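You operate a simulated robot arm through the tools that you are given. There is no shell and no other tool. Be economical: measure what you need, move in short steps, check, and stop when the job is done.

Carry out the task below with a simulated robot arm. There is one attempt and no reset: what you move stays moved.

JOB
Put the white polishing pad from the top of the games table on top of the white warming lamp.

The check looks at the end state, three seconds after you hand in, the way a careful person would. Anything else that was tipped, shoved, dropped, spilled or broken makes it a failure.

ROBOT AND FRAMES
A 7-joint arm with a two-finger parallel gripper on a trunk, on a base that drives. Base frame: it is fixed to the floor where the robot stands at the start and does not move with it; the origin is under the middle of the robot, x ahead of it, y to its left, z up. Lengths are in cm, angles in rad, forces in N, time in s.
With the tool pointing down near the work surface it reaches from about 32 to 74 cm from the robot's upright axis, wherever it stands. Its first joint turns from -2.007 to 2.007 rad. Payload 3.91 kg.
Tool frame: the origin (TCP) lies between the finger pads and is the grasp point; the fingertips stand 3 cm ahead of it; z points along the fingers, y is the line along which they close. The gripper opens to 11 cm. The fingers are 2 cm wide and 1 cm thick; the gripper's body (4.8 by 11.2 cm) begins 5.5 cm behind the TCP.
Orientation is told as [roll, pitch, yaw] about the base's x, y, z axes, in that order, counted from this pose: with the fingers straight down and closing along the base's y, the tool's x points along the base's -x, its y along +y and its z along -z.

CONTROLS
- The arm moves only by the tool move_arm. Its argument "motion" is a list of rows, each a list of 3 entries, a list of its own where there are three numbers: the shift along the tool's x, y, z in units of 300 mm (1.0 is 300 mm), then the turn, a rotation vector about the tool's x, y, z in units of 90 degrees (1.0 is 90 degrees), then the gripper command, from -1 (fully open) to 1 (shut), values between in proportion. In form: [[[tx, ty, tz], [wx, wy, wz], grip], ...]. A call has 1 to 8 rows; each row is the pose to reach, as a shift and turn from the pose commanded when the call began, along the tool's axes at that moment. A call with a number of a shift or a turn outside -1 to 1 is refused whole. A row lasts 0.2 s, in which the tool goes at most 5 cm and 0.15 rad; a call with a longer step from one row to the next is refused whole, and so is a gripper value outside its range. Where a pose cannot be reached the arm comes as near as it can. A force on the tool above 40 N (or 10 N above the force at the start of the call, whichever is more), or a blocked arm, ends the call early, and 0.2 s more pass. The fingers move at their own pace (about 10.8 cm/s each) and stop on an object; they squeeze with about 43 N. The grip force told is the motor's: it shows also when the fingers shut on nothing. Time passes only in rows, and 0.2 s behind the last, so rows that repeat a pose let the fingers close. It gives the time, the measured TCP pose, the force on the tool (base axes), the opening and the grip force at its end, in the units of the frame above (readings bear some noise).
- Cameras (640 x 400 px; columns grow to the right, rows downward): "scene" is now at [0.83, 12.99, 149.96]; the picture's right is [-0.31, -0.95, 0.00], its down [-0.78, 0.26, -0.58] and it looks along [0.55, -0.18, -0.82] (base axes); focal length 287 px, centre (320, 200). "wrist" rides on the gripper at [7.2, 1.7, -10.3] in the tool frame; the picture's right is [-0.23, 0.97, 0.00], its down [-0.76, -0.18, -0.62] and it looks along [-0.61, -0.14, 0.78] (tool axes); focal length 222 px, centre (320, 200). There is no depth. A picture from a camera that has moved, and an enlarged one, comes with that camera's place and axes in the base frame and with its lens.
- grab_frame(camera): a new picture of that camera. No time passes.
- raise_lower(by): slides the trunk up (or, below 0, down) by that many cm; the arm and the scene camera ride with it, the base frame stays. It gives what a move gives, with no picture.
- base_move(legs): drives the robot by 1 to 6 legs, each [ahead, turn to the left] in cm and rad, along the robot's own axes; the way and the turn of a leg run together, so that a leg with both is an arc; at most 150 cm and 3.142 rad a leg. The arm and the cameras ride along, it lands a little off, and it stops where it bumps. It gives what a move gives.
- head_to(pan, tilt): turns the head with the scene camera to pan (to the left, within 2.705 rad either way) and tilt (down, from -0.506 to 1.204), counted from straight ahead of the robot. It gives what a move gives.
- inspect(camera, box): a new picture of the part [left, top, right, bottom] of that camera's present view, enlarged. No time passes.
- finish_job(): hands the job in; it is judged then, once.

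Work in short steps. Places have to be worked out from the pictures, the camera data and where the tool is seen: move nearer, look again, correct. Check each grasp and each placing, and mend what went wrong. You have 120 turns and 98 pictures in all, those below and enlarged ones among them. Open the gripper and draw the arm clear of the work before you hand the job in, unless the task says otherwise; then end with one line.

The tools are called after "Request:" as a command line: name --argument value ..., lists and objects as JSON in quotes. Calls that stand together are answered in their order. move_arm: Moves the arm, as the interface text tells. Its arguments: {"type":"object","properties":{"motion":{"type":"array","items":{"type":"array"}}},"required":["motion"]} The other tools are called the same way: raise_lower (by) slides the trunk up or down; base_move (legs) drives the base; head_to (pan, tilt) turns the head that bears the scene camera; grab_frame (camera) takes a picture; inspect (camera, box) takes an enlarged picture of a part of a camera's view; finish_job () hands the job in.

At the start:

```text
time_s: 0.0
tool_pos: [42.32, -21.26, 91.32]
ee_rot: [0.0, 0.001, -0.016]
wrist_force: [1.1, 0.3, 0.3]
gripper_width: 10.99
grip_force: 0.1
trunk travel left (down, up): [-62.5, 36.5]
robot x, y, heading: [-0.08, 0.02, -0.001]
head pan, tilt: [-0.319, 0.958]
```

scene: 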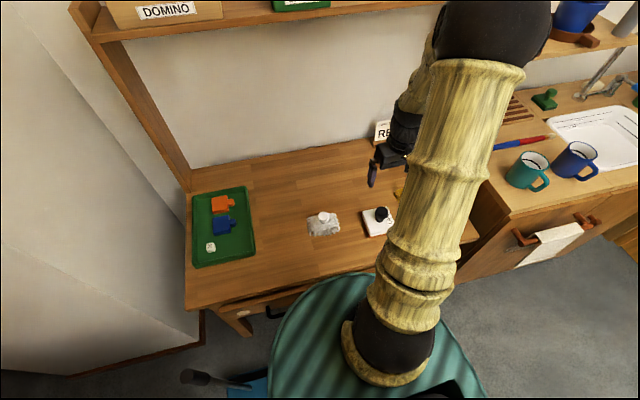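
wrist: 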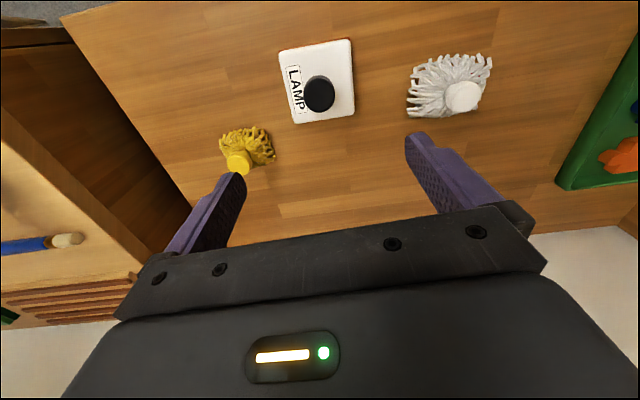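

The wrist view shows a white fringed pad, a yellow one and a plate labelled LAMP. I'll look around to find the warming lamp.

Request:
head_to --pan -0.9 --tilt 0.6

Request:
grab_frame --camera "scene"

Request:
head_to --pan 0.3 --tilt 0.6

Request:
grab_frame --camera "scene"

```text
time_s: 1.0
tool_pos: [42.1, -21.12, 91.5]
ee_rot: [0.0, 0.001, -0.019]
wrist_force: [-0.3, -1.4, -0.4]
gripper_width: 11.0
grip_force: 0.0
trunk travel left (down, up): [-62.5, 36.5]
robot x, y, heading: [-0.17, 0.13, -0.002]
head pan, tilt: [-0.901, 0.6]
```

```text
95 pictures are left
camera scene: at [-0.53, 8.33, 152.86], right [-0.78, -0.62, 0.0], down [-0.35, 0.44, -0.82], along [0.51, -0.65, -0.57], focal length 287 px, centre (320, 200)
```

scene: 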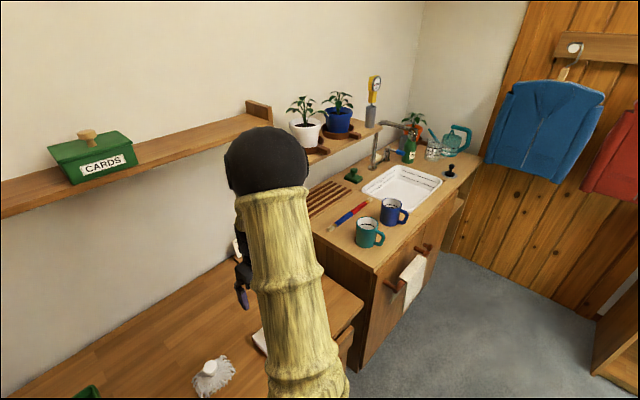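

```text
time_s: 2.4
tool_pos: [42.2, -21.11, 91.5]
ee_rot: [0.0, 0.001, -0.016]
wrist_force: [-0.4, 0.4, 0.2]
gripper_width: 11.0
grip_force: 0.1
trunk travel left (down, up): [-62.5, 36.5]
robot x, y, heading: [0.33, -0.11, 0.002]
head pan, tilt: [0.3, 0.6]
```

```text
94 pictures are left
camera scene: at [2.42, 17.86, 152.86], right [0.3, -0.96, 0.0], down [-0.54, -0.17, -0.82], along [0.79, 0.24, -0.57], focal length 287 px, centre (320, 200)
```

scene: 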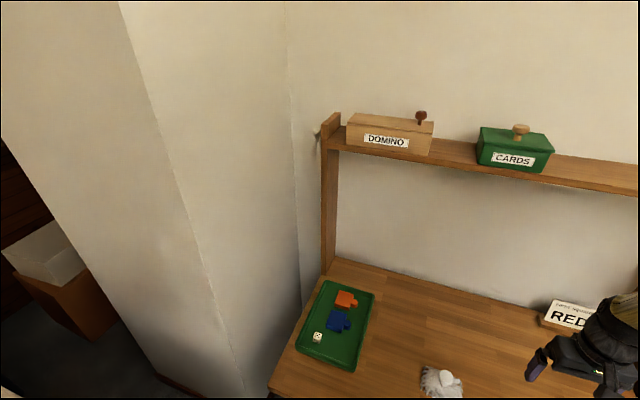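

The table ahead is the games table; no warming lamp is visible yet. I'll look further round.

Request:
head_to --pan 1.3 --tilt 0.5

Request:
grab_frame --camera "scene"

Request:
head_to --pan 2.5 --tilt 0.5

Request:
grab_frame --camera "scene"

Request:
head_to --pan -2.3 --tilt 0.5

Request:
grab_frame --camera "scene"

Request:
head_to --pan -1.5 --tilt 0.5

Request:
grab_frame --camera "scene"

```text
time_s: 3.7
tool_pos: [42.12, -21.19, 91.43]
ee_rot: [-0.001, 0.001, -0.018]
wrist_force: [0.3, -0.9, -0.8]
gripper_width: 11.0
grip_force: 0.0
trunk travel left (down, up): [-62.5, 36.5]
robot x, y, heading: [0.04, -0.2, -0.004]
head pan, tilt: [1.3, 0.499]
```

```text
93 pictures are left
camera scene: at [-3.59, 24.02, 153.77], right [0.96, -0.27, 0.0], down [-0.13, -0.46, -0.88], along [0.24, 0.85, -0.48], focal length 287 px, centre (320, 200)
```

scene: 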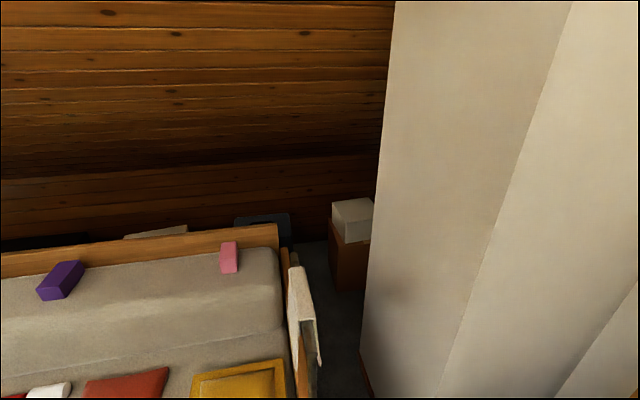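

```text
time_s: 5.1
tool_pos: [42.22, -21.07, 91.49]
ee_rot: [0.0, 0.002, -0.018]
wrist_force: [0.2, -0.4, -0.3]
gripper_width: 11.02
grip_force: 0.0
trunk travel left (down, up): [-62.5, 36.5]
robot x, y, heading: [-0.25, -0.07, 0.004]
head pan, tilt: [2.499, 0.499]
```

```text
92 pictures are left
camera scene: at [-13.31, 20.71, 153.77], right [0.6, 0.8, 0.0], down [0.38, -0.29, -0.88], along [-0.7, 0.53, -0.48], focal length 287 px, centre (320, 200)
```

scene: 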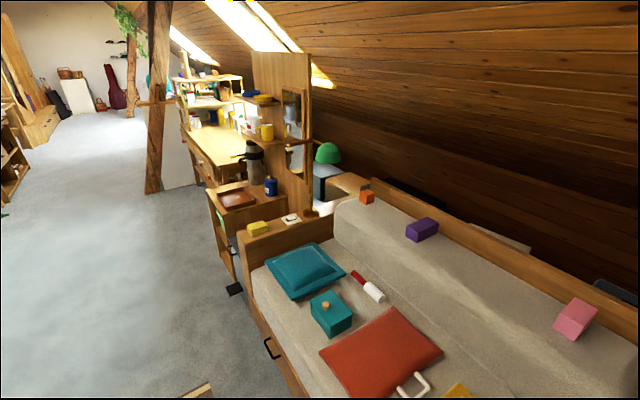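

```text
time_s: 8.9
tool_pos: [42.05, -21.15, 91.45]
ee_rot: [0.0, 0.0, -0.015]
wrist_force: [0.5, 0.2, -0.2]
gripper_width: 10.99
grip_force: 0.1
trunk travel left (down, up): [-62.5, 36.5]
robot x, y, heading: [-0.06, -0.4, -0.004]
head pan, tilt: [-2.3, 0.499]
```

```text
91 pictures are left
camera scene: at [-12.09, 8.47, 153.77], right [-0.75, 0.67, 0.0], down [0.32, 0.36, -0.88], along [-0.59, -0.65, -0.48], focal length 287 px, centre (320, 200)
```

scene: 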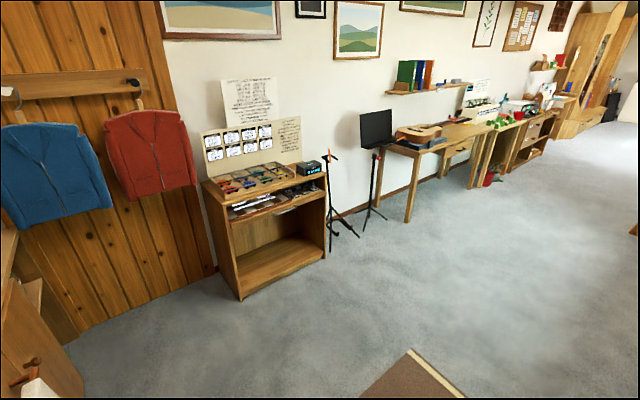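

```text
time_s: 10.0
tool_pos: [42.16, -21.22, 91.46]
ee_rot: [0.001, 0.0, -0.018]
wrist_force: [-0.4, 0.1, 0.7]
gripper_width: 10.99
grip_force: 0.0
trunk travel left (down, up): [-62.5, 36.5]
robot x, y, heading: [-0.05, 0.1, -0.0]
head pan, tilt: [-1.499, 0.499]
```

```text
90 pictures are left
camera scene: at [-5.39, 6.18, 153.77], right [-1.0, -0.07, 0.0], down [-0.03, 0.48, -0.88], along [0.06, -0.88, -0.48], focal length 287 px, centre (320, 200)
```

scene: 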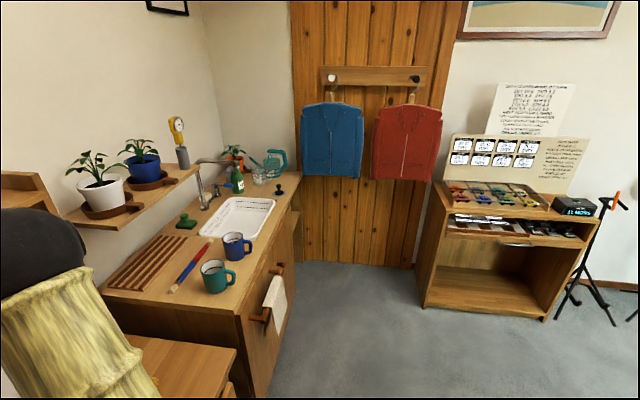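

The room is large, so I'll inspect the items on the table and the far areas in detail.

Request:
inspect --camera "wrist" --box '[200, 20, 520, 220]'

Request:
inspect --camera "scene" --box '[60, 80, 320, 300]'

Request:
head_to --pan 2.7 --tilt 0.4

Request:
inspect --camera "scene" --box '[200, 30, 460, 230]'

Request:
grab_frame --camera "scene"

```text
2.00 times, centred on (360, 120) of wrist
camera zoom: at [34.83, -19.45, 101.85], right [0.24, 0.97, 0.0], down [0.76, -0.19, 0.62], along [0.6, -0.15, -0.78], focal length 444 px, centre (240, 360)
```

zoom: 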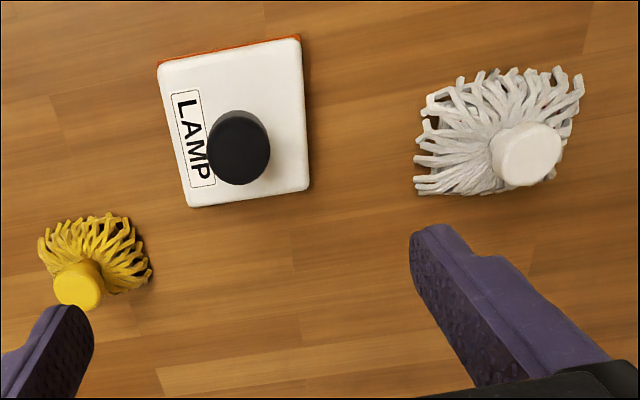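

```text
1.82 times, centred on (190, 190) of scene
camera zoom: at [-5.39, 6.18, 153.77], right [-1.0, -0.07, 0.0], down [-0.03, 0.48, -0.88], along [0.06, -0.88, -0.48], focal length 522 px, centre (556, 218)
```

zoom: 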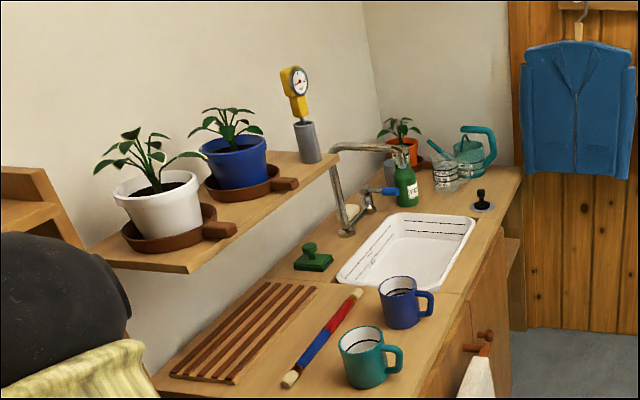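

```text
time_s: 13.4
tool_pos: [42.05, -21.23, 91.54]
ee_rot: [-0.001, -0.001, -0.018]
wrist_force: [-0.3, -0.2, -0.4]
gripper_width: 11.0
grip_force: 0.0
trunk travel left (down, up): [-62.5, 36.5]
robot x, y, heading: [-0.59, 0.32, -0.002]
head pan, tilt: [2.7, 0.4]
```

```text
2.00 times, centred on (330, 130) of scene
camera zoom: at [-14.4, 19.21, 154.69], right [0.43, 0.9, 0.0], down [0.35, -0.17, -0.92], along [-0.83, 0.39, -0.39], focal length 574 px, centre (300, 340)
```

zoom: 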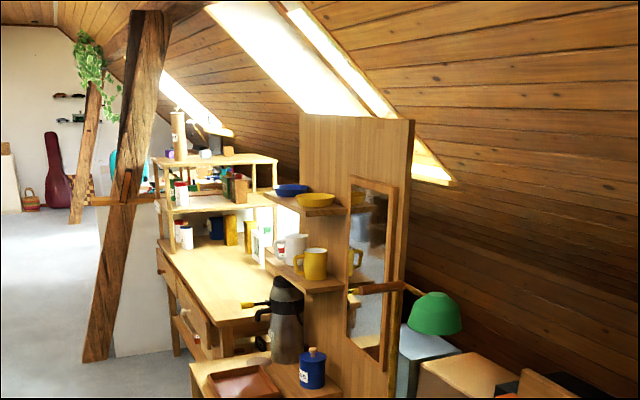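

```text
86 pictures are left
camera scene: at [-14.4, 19.21, 154.69], right [0.43, 0.9, 0.0], down [0.35, -0.17, -0.92], along [-0.83, 0.39, -0.39], focal length 287 px, centre (320, 200)
```

scene: 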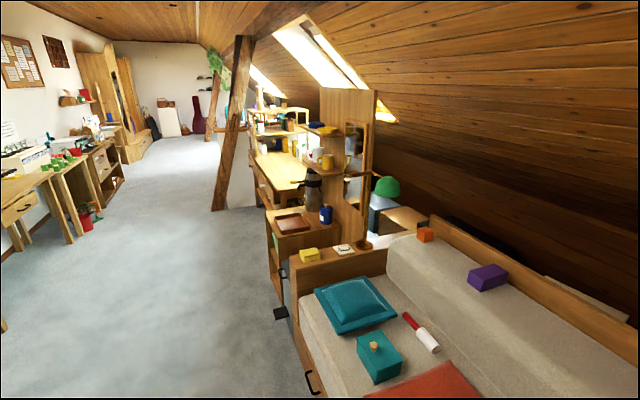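

The plate labelled LAMP might only be a switch, so I'll check other candidates. I'll zoom on the white item on the bed end, the far stations and the RED sign.

Request:
inspect --camera "scene" --box '[260, 170, 440, 280]'

Request:
inspect --camera "scene" --box '[0, 20, 240, 260]'

Request:
head_to --pan -2.6 --tilt 0.3

Request:
inspect --camera "scene" --box '[100, 60, 420, 260]'

Request:
inspect --camera "scene" --box '[320, 60, 640, 260]'

Request:
head_to --pan 0.0 --tilt 0.8

Request:
grab_frame --camera "scene"

```text
3.56 times, centred on (350, 225) of scene
camera zoom: at [-14.4, 19.21, 154.69], right [0.43, 0.9, 0.0], down [0.35, -0.17, -0.92], along [-0.83, 0.39, -0.39], focal length 1020 px, centre (213, 111)
```

zoom: 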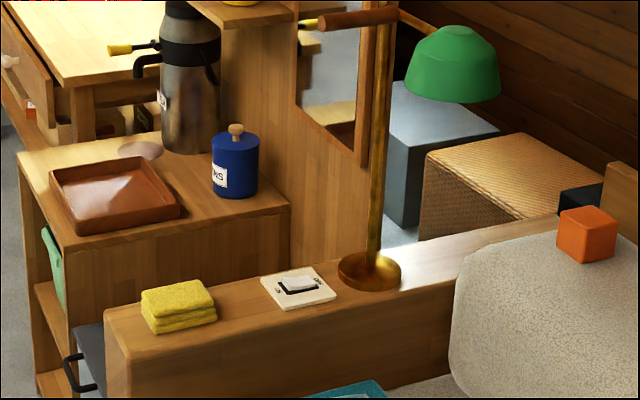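

```text
1.67 times, centred on (120, 140) of scene
camera zoom: at [-14.4, 19.21, 154.69], right [0.43, 0.9, 0.0], down [0.35, -0.17, -0.92], along [-0.83, 0.39, -0.39], focal length 478 px, centre (653, 300)
```

zoom: 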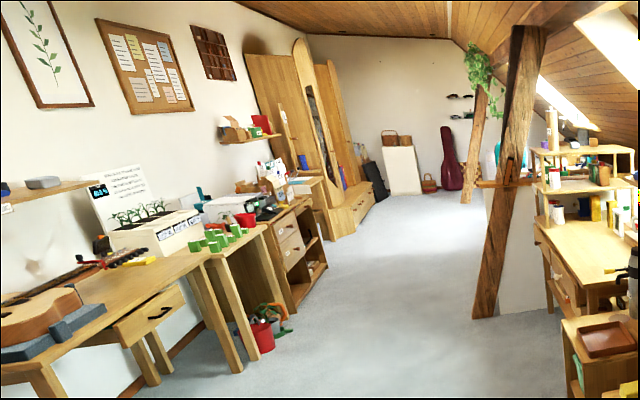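

```text
time_s: 17.5
tool_pos: [42.17, -21.18, 91.41]
ee_rot: [-0.001, 0.002, -0.016]
wrist_force: [0.4, 0.2, -0.3]
gripper_width: 10.99
grip_force: 0.0
trunk travel left (down, up): [-62.5, 36.5]
robot x, y, heading: [0.14, -0.36, -0.003]
head pan, tilt: [-2.601, 0.3]
```

```text
2.00 times, centred on (260, 160) of scene
camera zoom: at [-14.03, 10.44, 155.61], right [-0.52, 0.86, 0.0], down [0.25, 0.15, -0.96], along [-0.82, -0.49, -0.3], focal length 574 px, centre (440, 280)
```

zoom: 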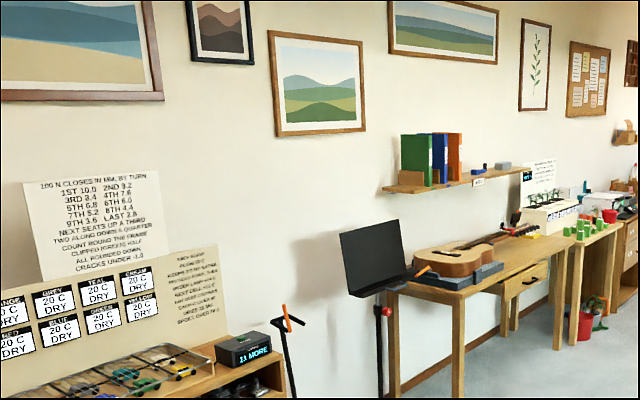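

```text
2.00 times, centred on (480, 160) of scene
camera zoom: at [-14.03, 10.44, 155.61], right [-0.52, 0.86, 0.0], down [0.25, 0.15, -0.96], along [-0.82, -0.49, -0.3], focal length 574 px, centre (0, 280)
```

zoom: 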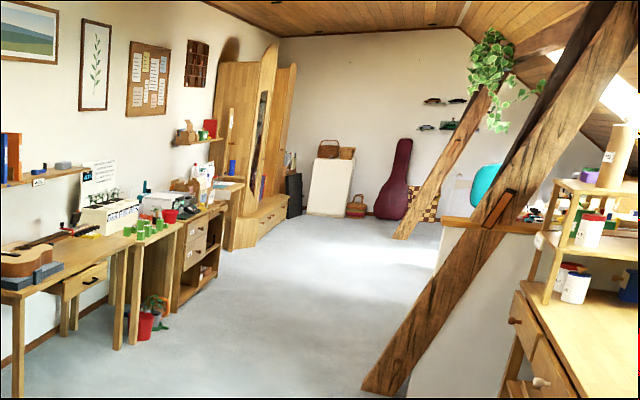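

```text
time_s: 19.9
tool_pos: [42.13, -21.2, 91.45]
ee_rot: [0.001, 0.001, -0.018]
wrist_force: [-0.2, 0.4, 0.1]
gripper_width: 11.01
grip_force: 0.2
trunk travel left (down, up): [-62.5, 36.5]
robot x, y, heading: [-0.18, 0.03, 0.003]
head pan, tilt: [0.0, 0.799]
```

```text
81 pictures are left
camera scene: at [2.04, 15.25, 151.18], right [0.0, -1.0, 0.0], down [-0.72, 0.0, -0.7], along [0.7, 0.0, -0.72], focal length 287 px, centre (320, 200)
```

scene: 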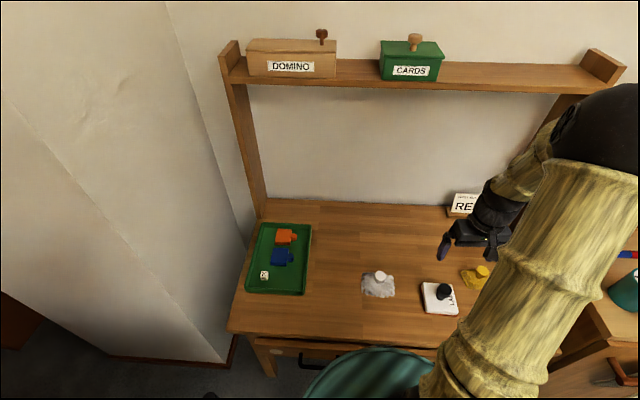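

I'll move the arm up and back to clear the view of the RED sign and read it.

Request:
inspect --camera "scene" --box '[340, 170, 520, 330]'

Request:
move_arm --motion '[[[0.15, 0, 0], [0, 0, 0], -1], [[0.3, 0, 0], [0, 0, 0], -1]]'

Request:
grab_frame --camera "wrist"

Request:
grab_frame --camera "scene"

```text
2.50 times, centred on (430, 250) of scene
camera zoom: at [2.04, 15.25, 151.18], right [0.0, -1.0, 0.0], down [-0.72, 0.0, -0.7], along [0.7, 0.0, -0.72], focal length 717 px, centre (45, 75)
```

zoom: 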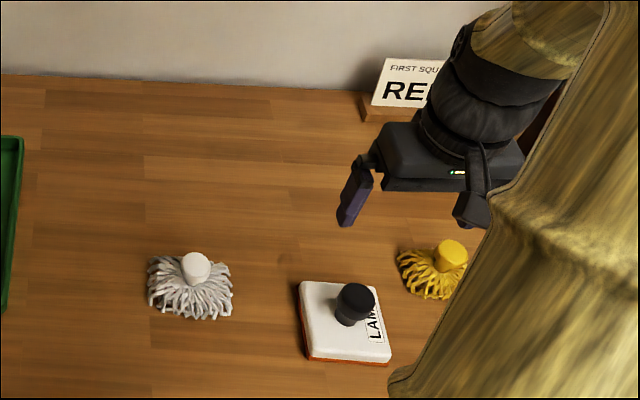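

```text
time_s: 20.4
tool_pos: [32.89, -21.13, 91.46]
ee_rot: [0.001, -0.001, -0.017]
wrist_force: [-0.1, 0.3, -0.3]
gripper_width: 11.02
grip_force: 0.0
trunk travel left (down, up): [-62.5, 36.5]
robot x, y, heading: [0.0, -0.0, -0.002]
head pan, tilt: [0.0, 0.799]
```

```text
79 pictures are left
camera wrist: at [25.69, -19.38, 101.85], right [0.24, 0.97, 0.0], down [0.76, -0.19, 0.62], along [0.6, -0.15, -0.78], focal length 222 px, centre (320, 200)
```

wrist: 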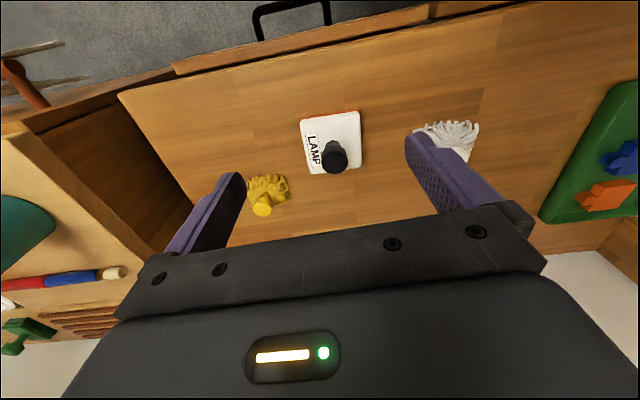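

```text
78 pictures are left
camera scene: at [1.96, 15.26, 151.18], right [0.0, -1.0, 0.0], down [-0.72, 0.0, -0.7], along [0.7, 0.0, -0.72], focal length 287 px, centre (320, 200)
```

scene: 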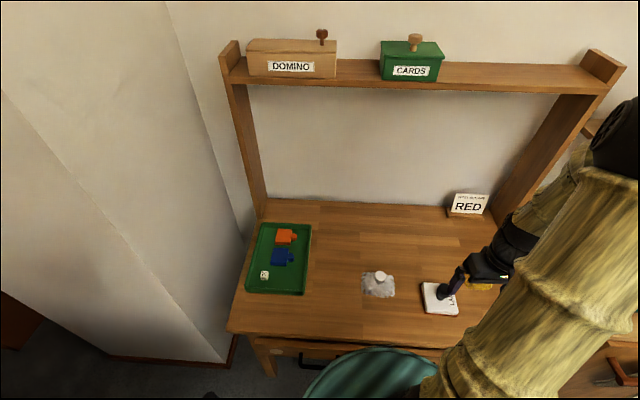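

The sign only says FIRST SQUARE RED. I'll look down behind the robot, to see the floor before driving to explore the other stations.

Request:
head_to --pan 2.7 --tilt 0.9

Request:
grab_frame --camera "scene"

Request:
head_to --pan -2.6 --tilt 0.9

Request:
grab_frame --camera "scene"

Request:
head_to --pan -1.7 --tilt 0.3

Request:
inspect --camera "scene" --box '[320, 60, 640, 260]'

```text
time_s: 22.9
tool_pos: [33.19, -21.11, 91.46]
ee_rot: [0.0, 0.0, -0.018]
wrist_force: [0.4, -0.1, 0.3]
gripper_width: 10.99
grip_force: 0.0
trunk travel left (down, up): [-62.5, 36.5]
robot x, y, heading: [-0.04, -0.13, 0.002]
head pan, tilt: [2.7, 0.901]
```

```text
77 pictures are left
camera scene: at [-12.86, 18.48, 150.39], right [0.43, 0.9, 0.0], down [0.71, -0.34, -0.62], along [-0.56, 0.27, -0.78], focal length 287 px, centre (320, 200)
```

scene: 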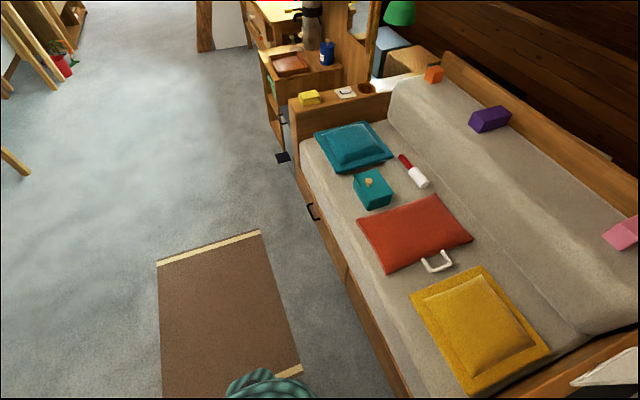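

```text
time_s: 27.0
tool_pos: [33.02, -21.11, 91.4]
ee_rot: [0.001, 0.0, -0.017]
wrist_force: [-0.3, 0.4, 0.0]
gripper_width: 11.0
grip_force: 0.1
trunk travel left (down, up): [-62.5, 36.5]
robot x, y, heading: [-0.15, -0.33, 0.001]
head pan, tilt: [-2.601, 0.901]
```

```text
76 pictures are left
camera scene: at [-12.5, 11.36, 150.39], right [-0.52, 0.86, 0.0], down [0.67, 0.4, -0.62], along [-0.53, -0.32, -0.78], focal length 287 px, centre (320, 200)
```

scene: 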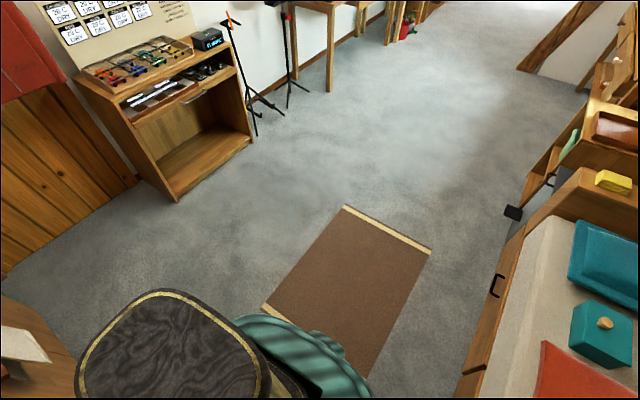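

```text
time_s: 28.2
tool_pos: [33.12, -21.02, 91.48]
ee_rot: [0.0, 0.001, -0.016]
wrist_force: [0.6, -0.1, -0.2]
gripper_width: 10.98
grip_force: 0.0
trunk travel left (down, up): [-62.5, 36.5]
robot x, y, heading: [-0.19, -0.04, 0.001]
head pan, tilt: [-1.7, 0.3]
```

```text
2.00 times, centred on (480, 160) of scene
camera zoom: at [-7.24, 5.99, 155.61], right [-0.99, 0.13, 0.0], down [0.04, 0.29, -0.96], along [-0.12, -0.95, -0.3], focal length 574 px, centre (0, 280)
```

zoom: 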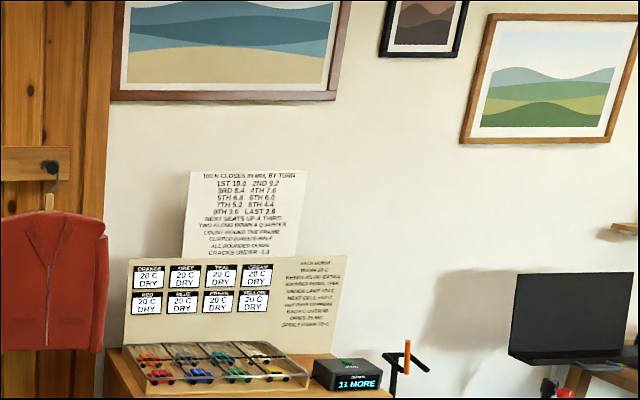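

The LAMP block (white body, orange underside, grip knob) reads as a hand-held warming lamp, and the tufted white item with a peg as the white polishing pad. I estimate the pad at (47.5,-3) and the lamp at (41.5,-21.5). I'll move over the pad for a closer look.

Request:
move_arm --motion '[[[-0.06, 0.11, 0.03], [0, 0, 0], -1], [[-0.12, 0.22, 0.06], [0, 0, 0], -1], [[-0.18, 0.33, 0.09], [0, 0, 0], -1], [[-0.24, 0.44, 0.12], [0, 0, 0], -1], [[-0.3, 0.55, 0.16], [0, 0, 0], -1], [[-0.33, 0.63, 0.2], [0, 0, 0], -1]]'

Request:
grab_frame --camera "wrist"

Request:
head_to --pan -0.3 --tilt 1.0

Request:
grab_frame --camera "scene"

```text
time_s: 29.6
tool_pos: [43.46, -2.14, 85.58]
ee_rot: [0.0, 0.0, -0.019]
wrist_force: [-0.1, -0.5, -0.1]
gripper_width: 10.99
grip_force: 0.1
trunk travel left (down, up): [-62.5, 36.5]
robot x, y, heading: [0.25, -0.14, -0.003]
head pan, tilt: [-1.7, 0.3]
```

```text
74 pictures are left
camera wrist: at [36.11, -0.41, 95.88], right [0.24, 0.97, 0.0], down [0.76, -0.19, 0.62], along [0.6, -0.15, -0.78], focal length 222 px, centre (320, 200)
```

wrist: 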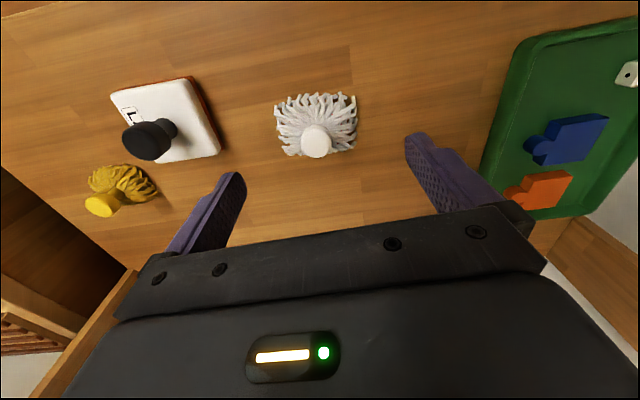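

```text
time_s: 31.1
tool_pos: [43.5, -2.17, 85.52]
ee_rot: [0.001, 0.0, -0.017]
wrist_force: [0.3, 0.1, 0.2]
gripper_width: 11.01
grip_force: 0.0
trunk travel left (down, up): [-62.5, 36.5]
robot x, y, heading: [0.13, -0.33, -0.002]
head pan, tilt: [-0.3, 1.0]
```

```text
73 pictures are left
camera scene: at [0.63, 13.19, 149.66], right [-0.3, -0.96, 0.0], down [-0.8, 0.25, -0.54], along [0.52, -0.16, -0.84], focal length 287 px, centre (320, 200)
```

scene: 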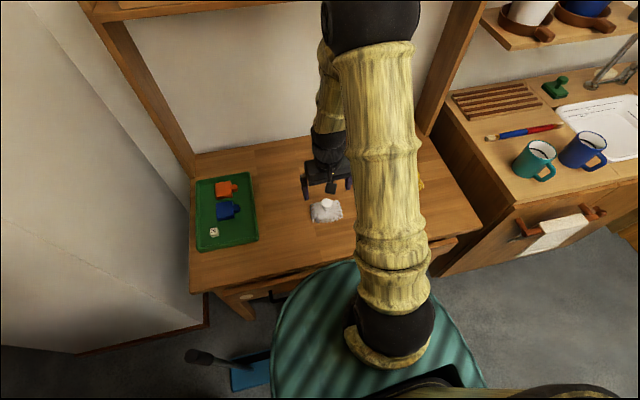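

The pad's peg is around (46.5,-3.5) with its top near z≈71. I'll zoom on both items for shape.

Request:
inspect --camera "wrist" --box '[80, 60, 240, 220]'

Request:
inspect --camera "wrist" --box '[250, 70, 390, 170]'

Request:
inspect --camera "scene" --box '[290, 170, 370, 230]'

```text
2.50 times, centred on (160, 140) of wrist
camera zoom: at [36.08, -0.5, 95.91], right [0.24, 0.97, 0.0], down [0.76, -0.19, 0.62], along [0.6, -0.15, -0.78], focal length 555 px, centre (720, 350)
```

zoom: 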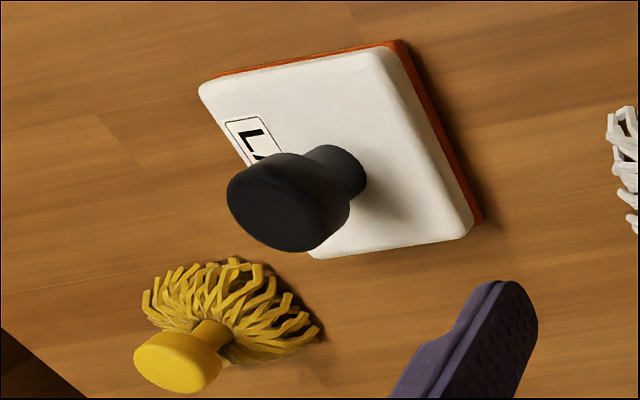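

```text
4.00 times, centred on (320, 120) of wrist
camera zoom: at [36.08, -0.5, 95.91], right [0.24, 0.97, 0.0], down [0.76, -0.19, 0.62], along [0.6, -0.15, -0.78], focal length 888 px, centre (320, 520)
```

zoom: 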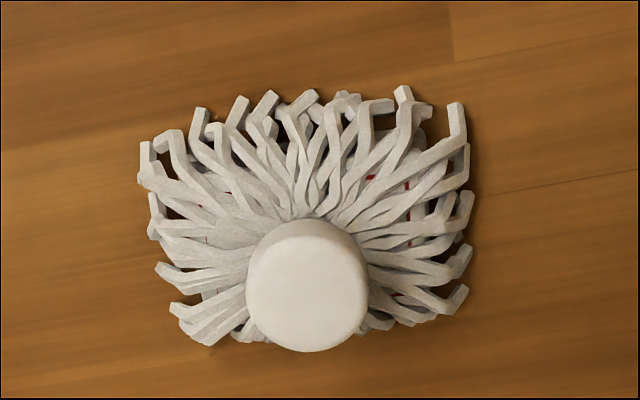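

```text
6.67 times, centred on (330, 200) of scene
camera zoom: at [0.63, 13.19, 149.66], right [-0.3, -0.96, 0.0], down [-0.8, 0.25, -0.54], along [0.52, -0.16, -0.84], focal length 1912 px, centre (253, 200)
```

zoom: 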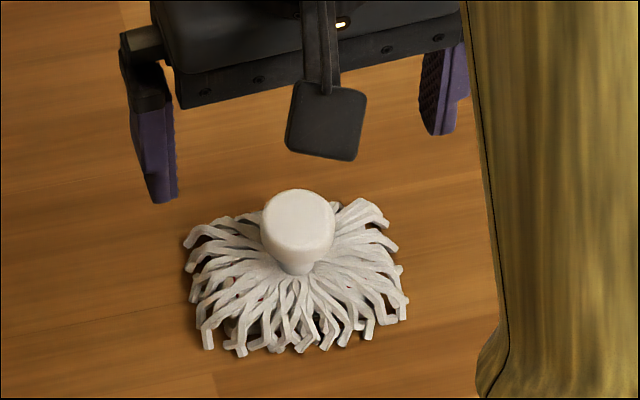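

Before committing, I'll read the placards at the car station for other lamps or pads.

Request:
head_to --pan -2.0 --tilt 0.55

Request:
inspect --camera "scene" --box '[260, 60, 480, 260]'

Request:
grab_frame --camera "scene"

```text
time_s: 32.8
tool_pos: [43.39, -2.19, 85.46]
ee_rot: [0.0, 0.001, -0.018]
wrist_force: [0.2, -0.3, -0.9]
gripper_width: 10.99
grip_force: 0.0
trunk travel left (down, up): [-62.5, 36.5]
robot x, y, heading: [0.1, -0.27, -0.001]
head pan, tilt: [-2.0, 0.55]
```

```text
2.00 times, centred on (370, 160) of scene
camera zoom: at [-9.76, 7.09, 153.31], right [-0.91, 0.42, 0.0], down [0.22, 0.48, -0.85], along [-0.35, -0.78, -0.52], focal length 574 px, centre (220, 280)
```

zoom: 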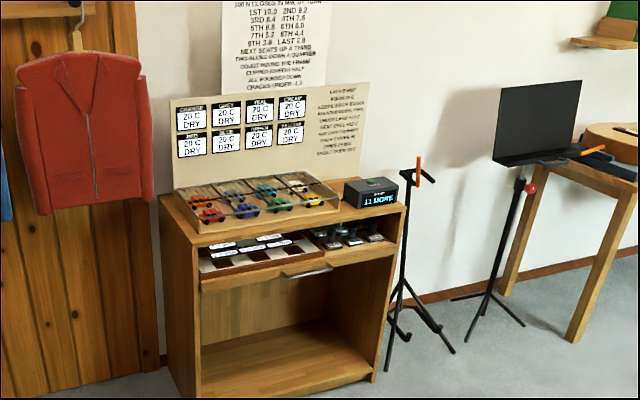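

```text
68 pictures are left
camera scene: at [-9.76, 7.09, 153.31], right [-0.91, 0.42, 0.0], down [0.22, 0.48, -0.85], along [-0.35, -0.78, -0.52], focal length 287 px, centre (320, 200)
```

scene: 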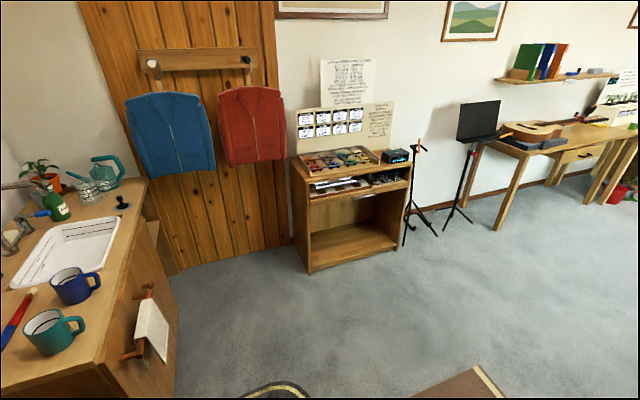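

The drawer and shelf there hold labelled items; I'll zoom in.

Request:
inspect --camera "scene" --box '[290, 95, 420, 205]'

Request:
inspect --camera "scene" --box '[300, 165, 420, 215]'

```text
3.64 times, centred on (355, 150) of scene
camera zoom: at [-9.76, 7.09, 153.31], right [-0.91, 0.42, 0.0], down [0.22, 0.48, -0.85], along [-0.35, -0.78, -0.52], focal length 1043 px, centre (193, 382)
```

zoom: 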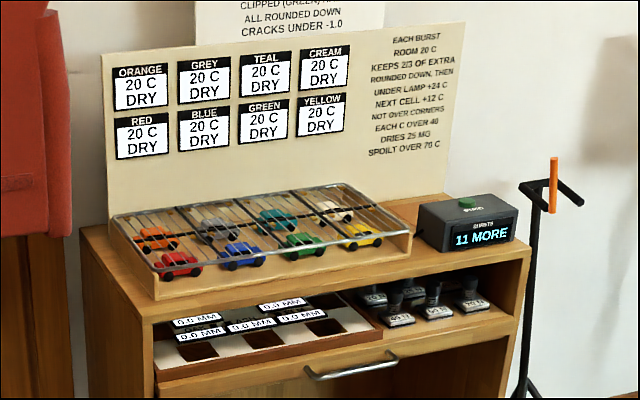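

```text
5.33 times, centred on (360, 190) of scene
camera zoom: at [-9.76, 7.09, 153.31], right [-0.91, 0.42, 0.0], down [0.22, 0.48, -0.85], along [-0.35, -0.78, -0.52], focal length 1530 px, centre (107, 253)
```

zoom: 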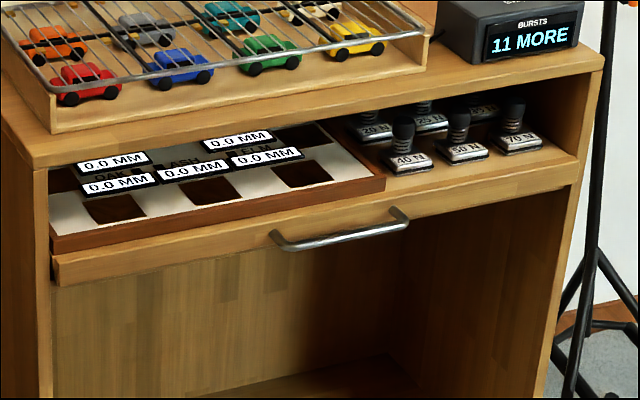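

The placard says "UNDER LAMP +24 C", so the LAMP block is the movable warming lamp and the tufted item is the pad. The lamp's knob top is at about (40.9,-20.9,73.8) and the pad's peg top at about (46.4,-3.5,71.4). I'll move above the peg.

Request:
move_arm --motion '[[[-0.05, -0.023, 0.05], [0, 0, 0], -0.3], [[-0.097, -0.047, 0.12], [0, 0, 0], -0.3], [[-0.097, -0.047, 0.22], [0, 0, 0], -0.3]]'

Request:
head_to --pan -0.1 --tilt 1.0

Request:
grab_frame --camera "wrist"

Request:
inspect --camera "scene" --box '[270, 140, 470, 265]'

```text
time_s: 33.6
tool_pos: [46.26, -3.71, 78.79]
ee_rot: [0.002, -0.002, -0.02]
wrist_force: [1.0, -0.6, 0.5]
gripper_width: 7.14
grip_force: 0.1
trunk travel left (down, up): [-62.5, 36.5]
robot x, y, heading: [0.07, 0.18, 0.002]
head pan, tilt: [-2.0, 0.55]
```

```text
time_s: 35.5
tool_pos: [46.3, -3.65, 78.86]
ee_rot: [-0.001, 0.001, -0.017]
wrist_force: [0.1, -0.3, -0.8]
gripper_width: 7.15
grip_force: 0.0
trunk travel left (down, up): [-62.5, 36.5]
robot x, y, heading: [0.2, -0.0, 0.003]
head pan, tilt: [-0.099, 1.0]
```

```text
65 pictures are left
camera wrist: at [38.96, -1.97, 89.27], right [0.24, 0.97, 0.0], down [0.76, -0.19, 0.62], along [0.6, -0.15, -0.78], focal length 222 px, centre (320, 200)
```

wrist: 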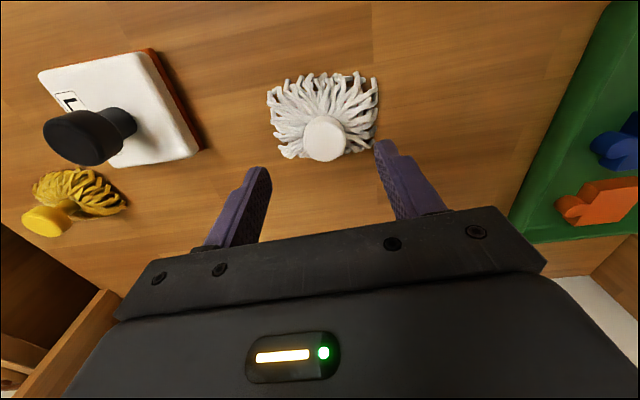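

```text
3.20 times, centred on (370, 202) of scene
camera zoom: at [0.91, 14.56, 149.66], right [-0.1, -0.99, 0.0], down [-0.84, 0.08, -0.54], along [0.54, -0.05, -0.84], focal length 918 px, centre (160, 192)
```

zoom: 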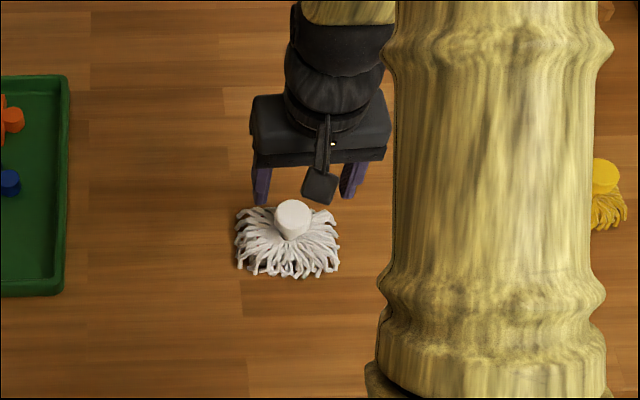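

Wrist and scene agree on the peg at about (46.5,-3.3). I'll descend to TCP z≈71 with the gripper open.

Request:
move_arm --motion '[[[-0.007, 0.01, 0.09], [0, 0, 0], -0.3], [[-0.007, 0.01, 0.17], [0, 0, 0], -0.3], [[-0.007, 0.01, 0.22], [0, 0, 0], -0.3], [[-0.007, 0.01, 0.26], [0, 0, 0], -0.3]]'

Request:
grab_frame --camera "wrist"

Request:
inspect --camera "scene" --box '[320, 170, 400, 230]'

```text
time_s: 36.5
tool_pos: [46.52, -3.43, 71.31]
ee_rot: [0.0, -0.002, -0.017]
wrist_force: [-0.7, 0.5, 9.7]
gripper_width: 7.13
grip_force: 0.0
trunk travel left (down, up): [-62.5, 36.5]
robot x, y, heading: [0.01, -0.25, -0.001]
head pan, tilt: [-0.099, 1.0]
```

```text
63 pictures are left
camera wrist: at [39.19, -1.68, 81.56], right [0.24, 0.97, 0.0], down [0.76, -0.19, 0.62], along [0.61, -0.15, -0.78], focal length 222 px, centre (320, 200)
```

wrist: 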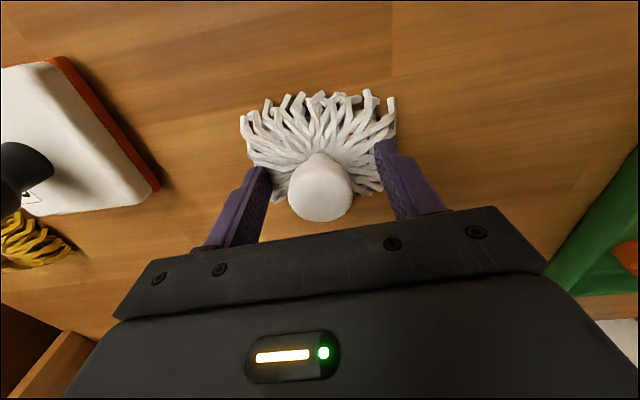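

```text
6.67 times, centred on (360, 200) of scene
camera zoom: at [0.8, 14.58, 149.68], right [-0.1, -1.0, 0.0], down [-0.84, 0.08, -0.54], along [0.54, -0.05, -0.84], focal length 1912 px, centre (53, 200)
```

zoom: 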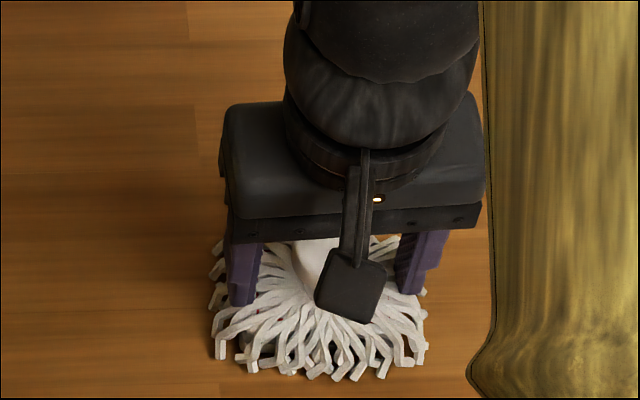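

The peg is centred between the fingers and the tips lightly press the tufts (10 N). I'll lift 0.5 cm and close on the peg.

Request:
move_arm --motion '[[[0, 0, -0.022], [0, 0, 0], -0.3], [[0, 0, -0.022], [0, 0, 0], 1], [[0, 0, -0.022], [0, 0, 0], 1], [[0, 0, -0.022], [0, 0, 0], 1]]'

Request:
grab_frame --camera "wrist"

```text
time_s: 37.5
tool_pos: [46.5, -3.48, 71.64]
ee_rot: [0.0, -0.001, -0.019]
wrist_force: [-1.0, 0.3, -0.9]
gripper_width: 3.44
grip_force: 42.8
trunk travel left (down, up): [-62.5, 36.5]
robot x, y, heading: [0.19, 0.16, 0.001]
head pan, tilt: [-0.099, 1.0]
```

```text
61 pictures are left
camera wrist: at [39.2, -1.7, 82.12], right [0.24, 0.97, 0.0], down [0.76, -0.19, 0.62], along [0.6, -0.15, -0.78], focal length 222 px, centre (320, 200)
```

wrist: 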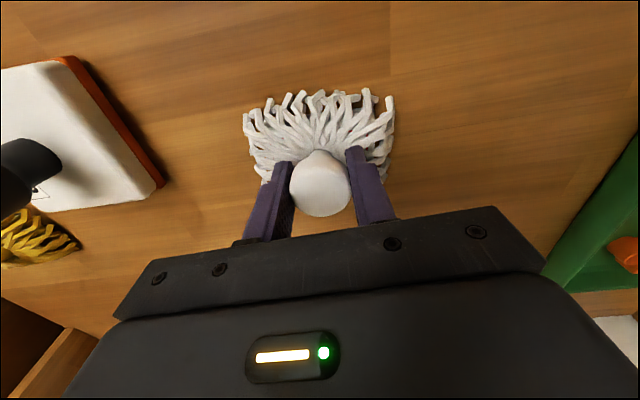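

The grip holds the 3.4 cm peg. I'll lift straight up 16 cm and check.

Request:
move_arm --motion '[[[0, 0, -0.1], [0, 0, 0], 1], [[0, 0, -0.22], [0, 0, 0], 1], [[0, 0, -0.35], [0, 0, 0], 1], [[0, 0, -0.48], [0, 0, 0], 1], [[0, 0, -0.53], [0, 0, 0], 1]]'

Request:
grab_frame --camera "wrist"

Request:
inspect --camera "scene" --box '[300, 110, 460, 230]'

```text
time_s: 38.7
tool_pos: [46.41, -3.38, 87.65]
ee_rot: [0.001, -0.001, -0.018]
wrist_force: [0.0, -0.3, -0.7]
gripper_width: 3.44
grip_force: 43.3
trunk travel left (down, up): [-62.5, 36.5]
robot x, y, heading: [-0.03, -0.13, 0.0]
head pan, tilt: [-0.099, 1.0]
```

```text
60 pictures are left
camera wrist: at [39.18, -1.68, 98.1], right [0.24, 0.97, 0.0], down [0.76, -0.19, 0.62], along [0.6, -0.15, -0.78], focal length 222 px, centre (320, 200)
```

wrist: 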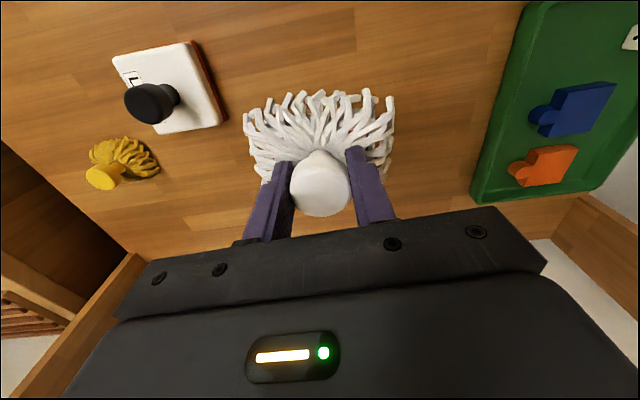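

```text
3.33 times, centred on (380, 170) of scene
camera zoom: at [0.9, 14.57, 149.66], right [-0.1, -0.99, 0.0], down [-0.84, 0.08, -0.54], along [0.54, -0.05, -0.84], focal length 956 px, centre (120, 300)
```

zoom: 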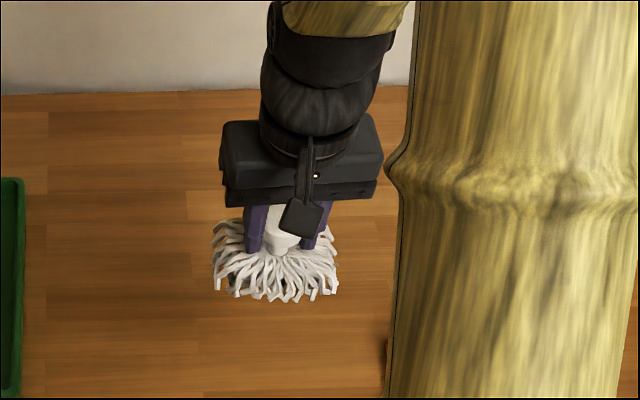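

The pad is held securely, peg centred at the TCP. The lamp knob refines to about (41.0,-20.9,73.4), so I'll carry the pad high to above it.

Request:
move_arm --motion '[[[0.04, -0.12, 0], [0, 0, 0], 1], [[0.08, -0.25, 0], [0, 0, 0], 1], [[0.12, -0.38, 0], [0, 0, 0], 1], [[0.16, -0.51, 0], [0, 0, 0], 1], [[0.18, -0.583, 0], [0, 0, 0], 1], [[0.18, -0.583, 0], [0, 0, 0], 1]]'

Request:
head_to --pan 0.3 --tilt 0.9

Request:
grab_frame --camera "scene"

Request:
grab_frame --camera "wrist"

```text
time_s: 40.1
tool_pos: [40.79, -20.87, 87.72]
ee_rot: [0.0, -0.001, -0.017]
wrist_force: [0.1, -0.2, -0.7]
gripper_width: 3.44
grip_force: 42.8
trunk travel left (down, up): [-62.5, 36.5]
robot x, y, heading: [-0.44, -0.24, 0.001]
head pan, tilt: [-0.099, 1.0]
```

```text
time_s: 41.0
tool_pos: [40.8, -20.87, 87.66]
ee_rot: [0.0, 0.0, -0.017]
wrist_force: [0.2, -0.4, -0.8]
gripper_width: 3.45
grip_force: 43.6
trunk travel left (down, up): [-62.5, 36.5]
robot x, y, heading: [-0.24, -0.14, 0.001]
head pan, tilt: [0.3, 0.901]
```

```text
58 pictures are left
camera scene: at [1.19, 17.48, 150.38], right [0.29, -0.96, 0.0], down [-0.75, -0.23, -0.62], along [0.59, 0.18, -0.78], focal length 287 px, centre (320, 200)
```

scene: 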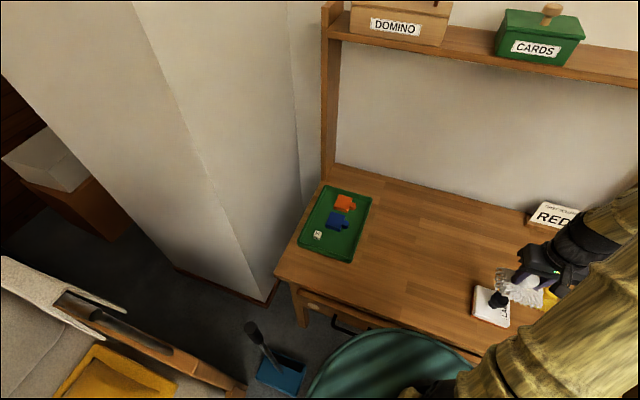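

```text
57 pictures are left
camera wrist: at [33.5, -19.16, 98.1], right [0.24, 0.97, 0.0], down [0.76, -0.19, 0.62], along [0.6, -0.15, -0.78], focal length 222 px, centre (320, 200)
```

wrist: 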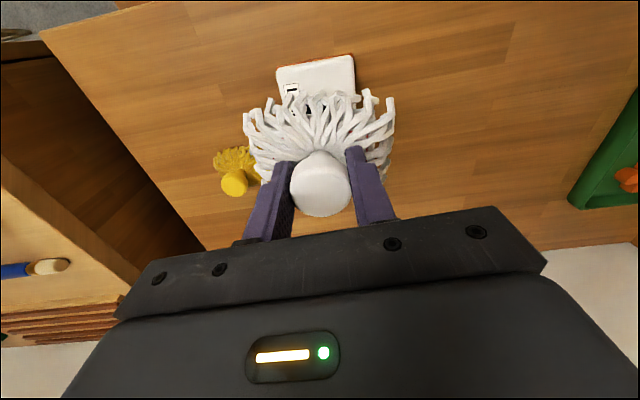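

I'll zoom the scene view to check the knob's position against the pad.

Request:
inspect --camera "scene" --box '[440, 240, 580, 340]'

```text
4.00 times, centred on (510, 290) of scene
camera zoom: at [1.19, 17.48, 150.38], right [0.29, -0.96, 0.0], down [-0.75, -0.23, -0.62], along [0.59, 0.18, -0.78], focal length 1147 px, centre (-440, -160)
```

zoom: 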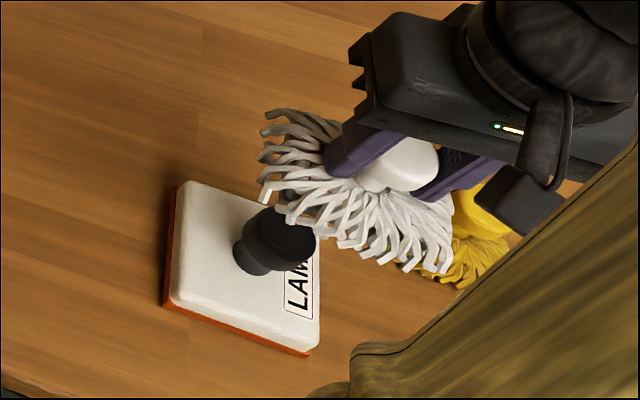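

Correcting scene bias with the peg's known position gives the knob at about (41.3,-20.85). I'll shift 0.5 cm ahead and descend to just above it.

Request:
move_arm --motion '[[[-0.017, 0, 0.08], [0, 0, 0], 1], [[-0.017, 0, 0.16], [0, 0, 0], 1], [[-0.017, 0, 0.21], [0, 0, 0], 1], [[-0.017, 0, 0.233], [0, 0, 0], 1]]'

Request:
inspect --camera "scene" --box '[440, 240, 580, 340]'

Request:
grab_frame --camera "wrist"

```text
time_s: 42.0
tool_pos: [41.24, -20.86, 80.72]
ee_rot: [0.0, 0.0, -0.017]
wrist_force: [1.2, 0.4, -0.9]
gripper_width: 3.43
grip_force: 42.9
trunk travel left (down, up): [-62.5, 36.5]
robot x, y, heading: [-0.23, -0.26, 0.005]
head pan, tilt: [0.3, 0.901]
```

```text
4.00 times, centred on (510, 290) of scene
camera zoom: at [1.2, 17.48, 150.39], right [0.3, -0.96, 0.0], down [-0.75, -0.23, -0.62], along [0.59, 0.18, -0.78], focal length 1147 px, centre (-440, -160)
```

zoom: 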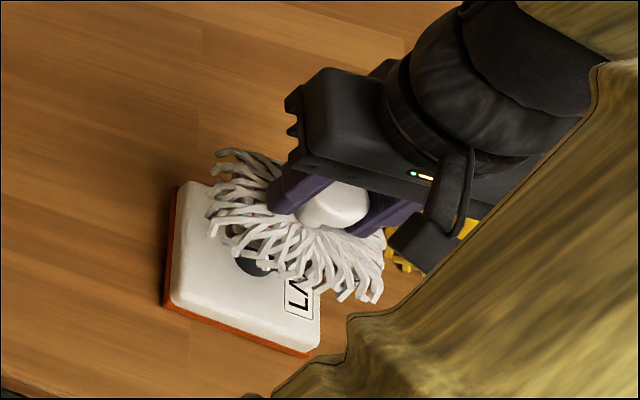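

```text
54 pictures are left
camera wrist: at [33.98, -19.13, 91.03], right [0.24, 0.97, 0.0], down [0.76, -0.19, 0.62], along [0.6, -0.15, -0.78], focal length 222 px, centre (320, 200)
```

wrist: 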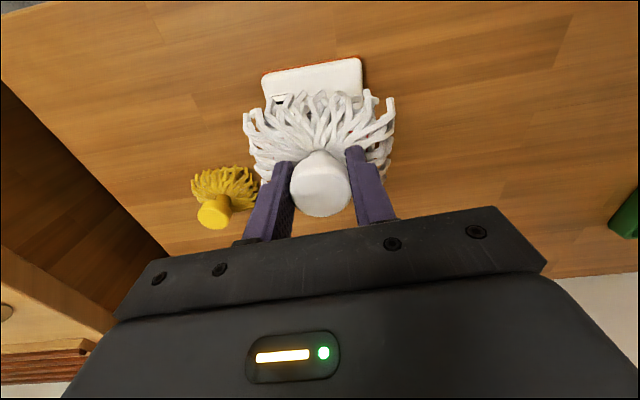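

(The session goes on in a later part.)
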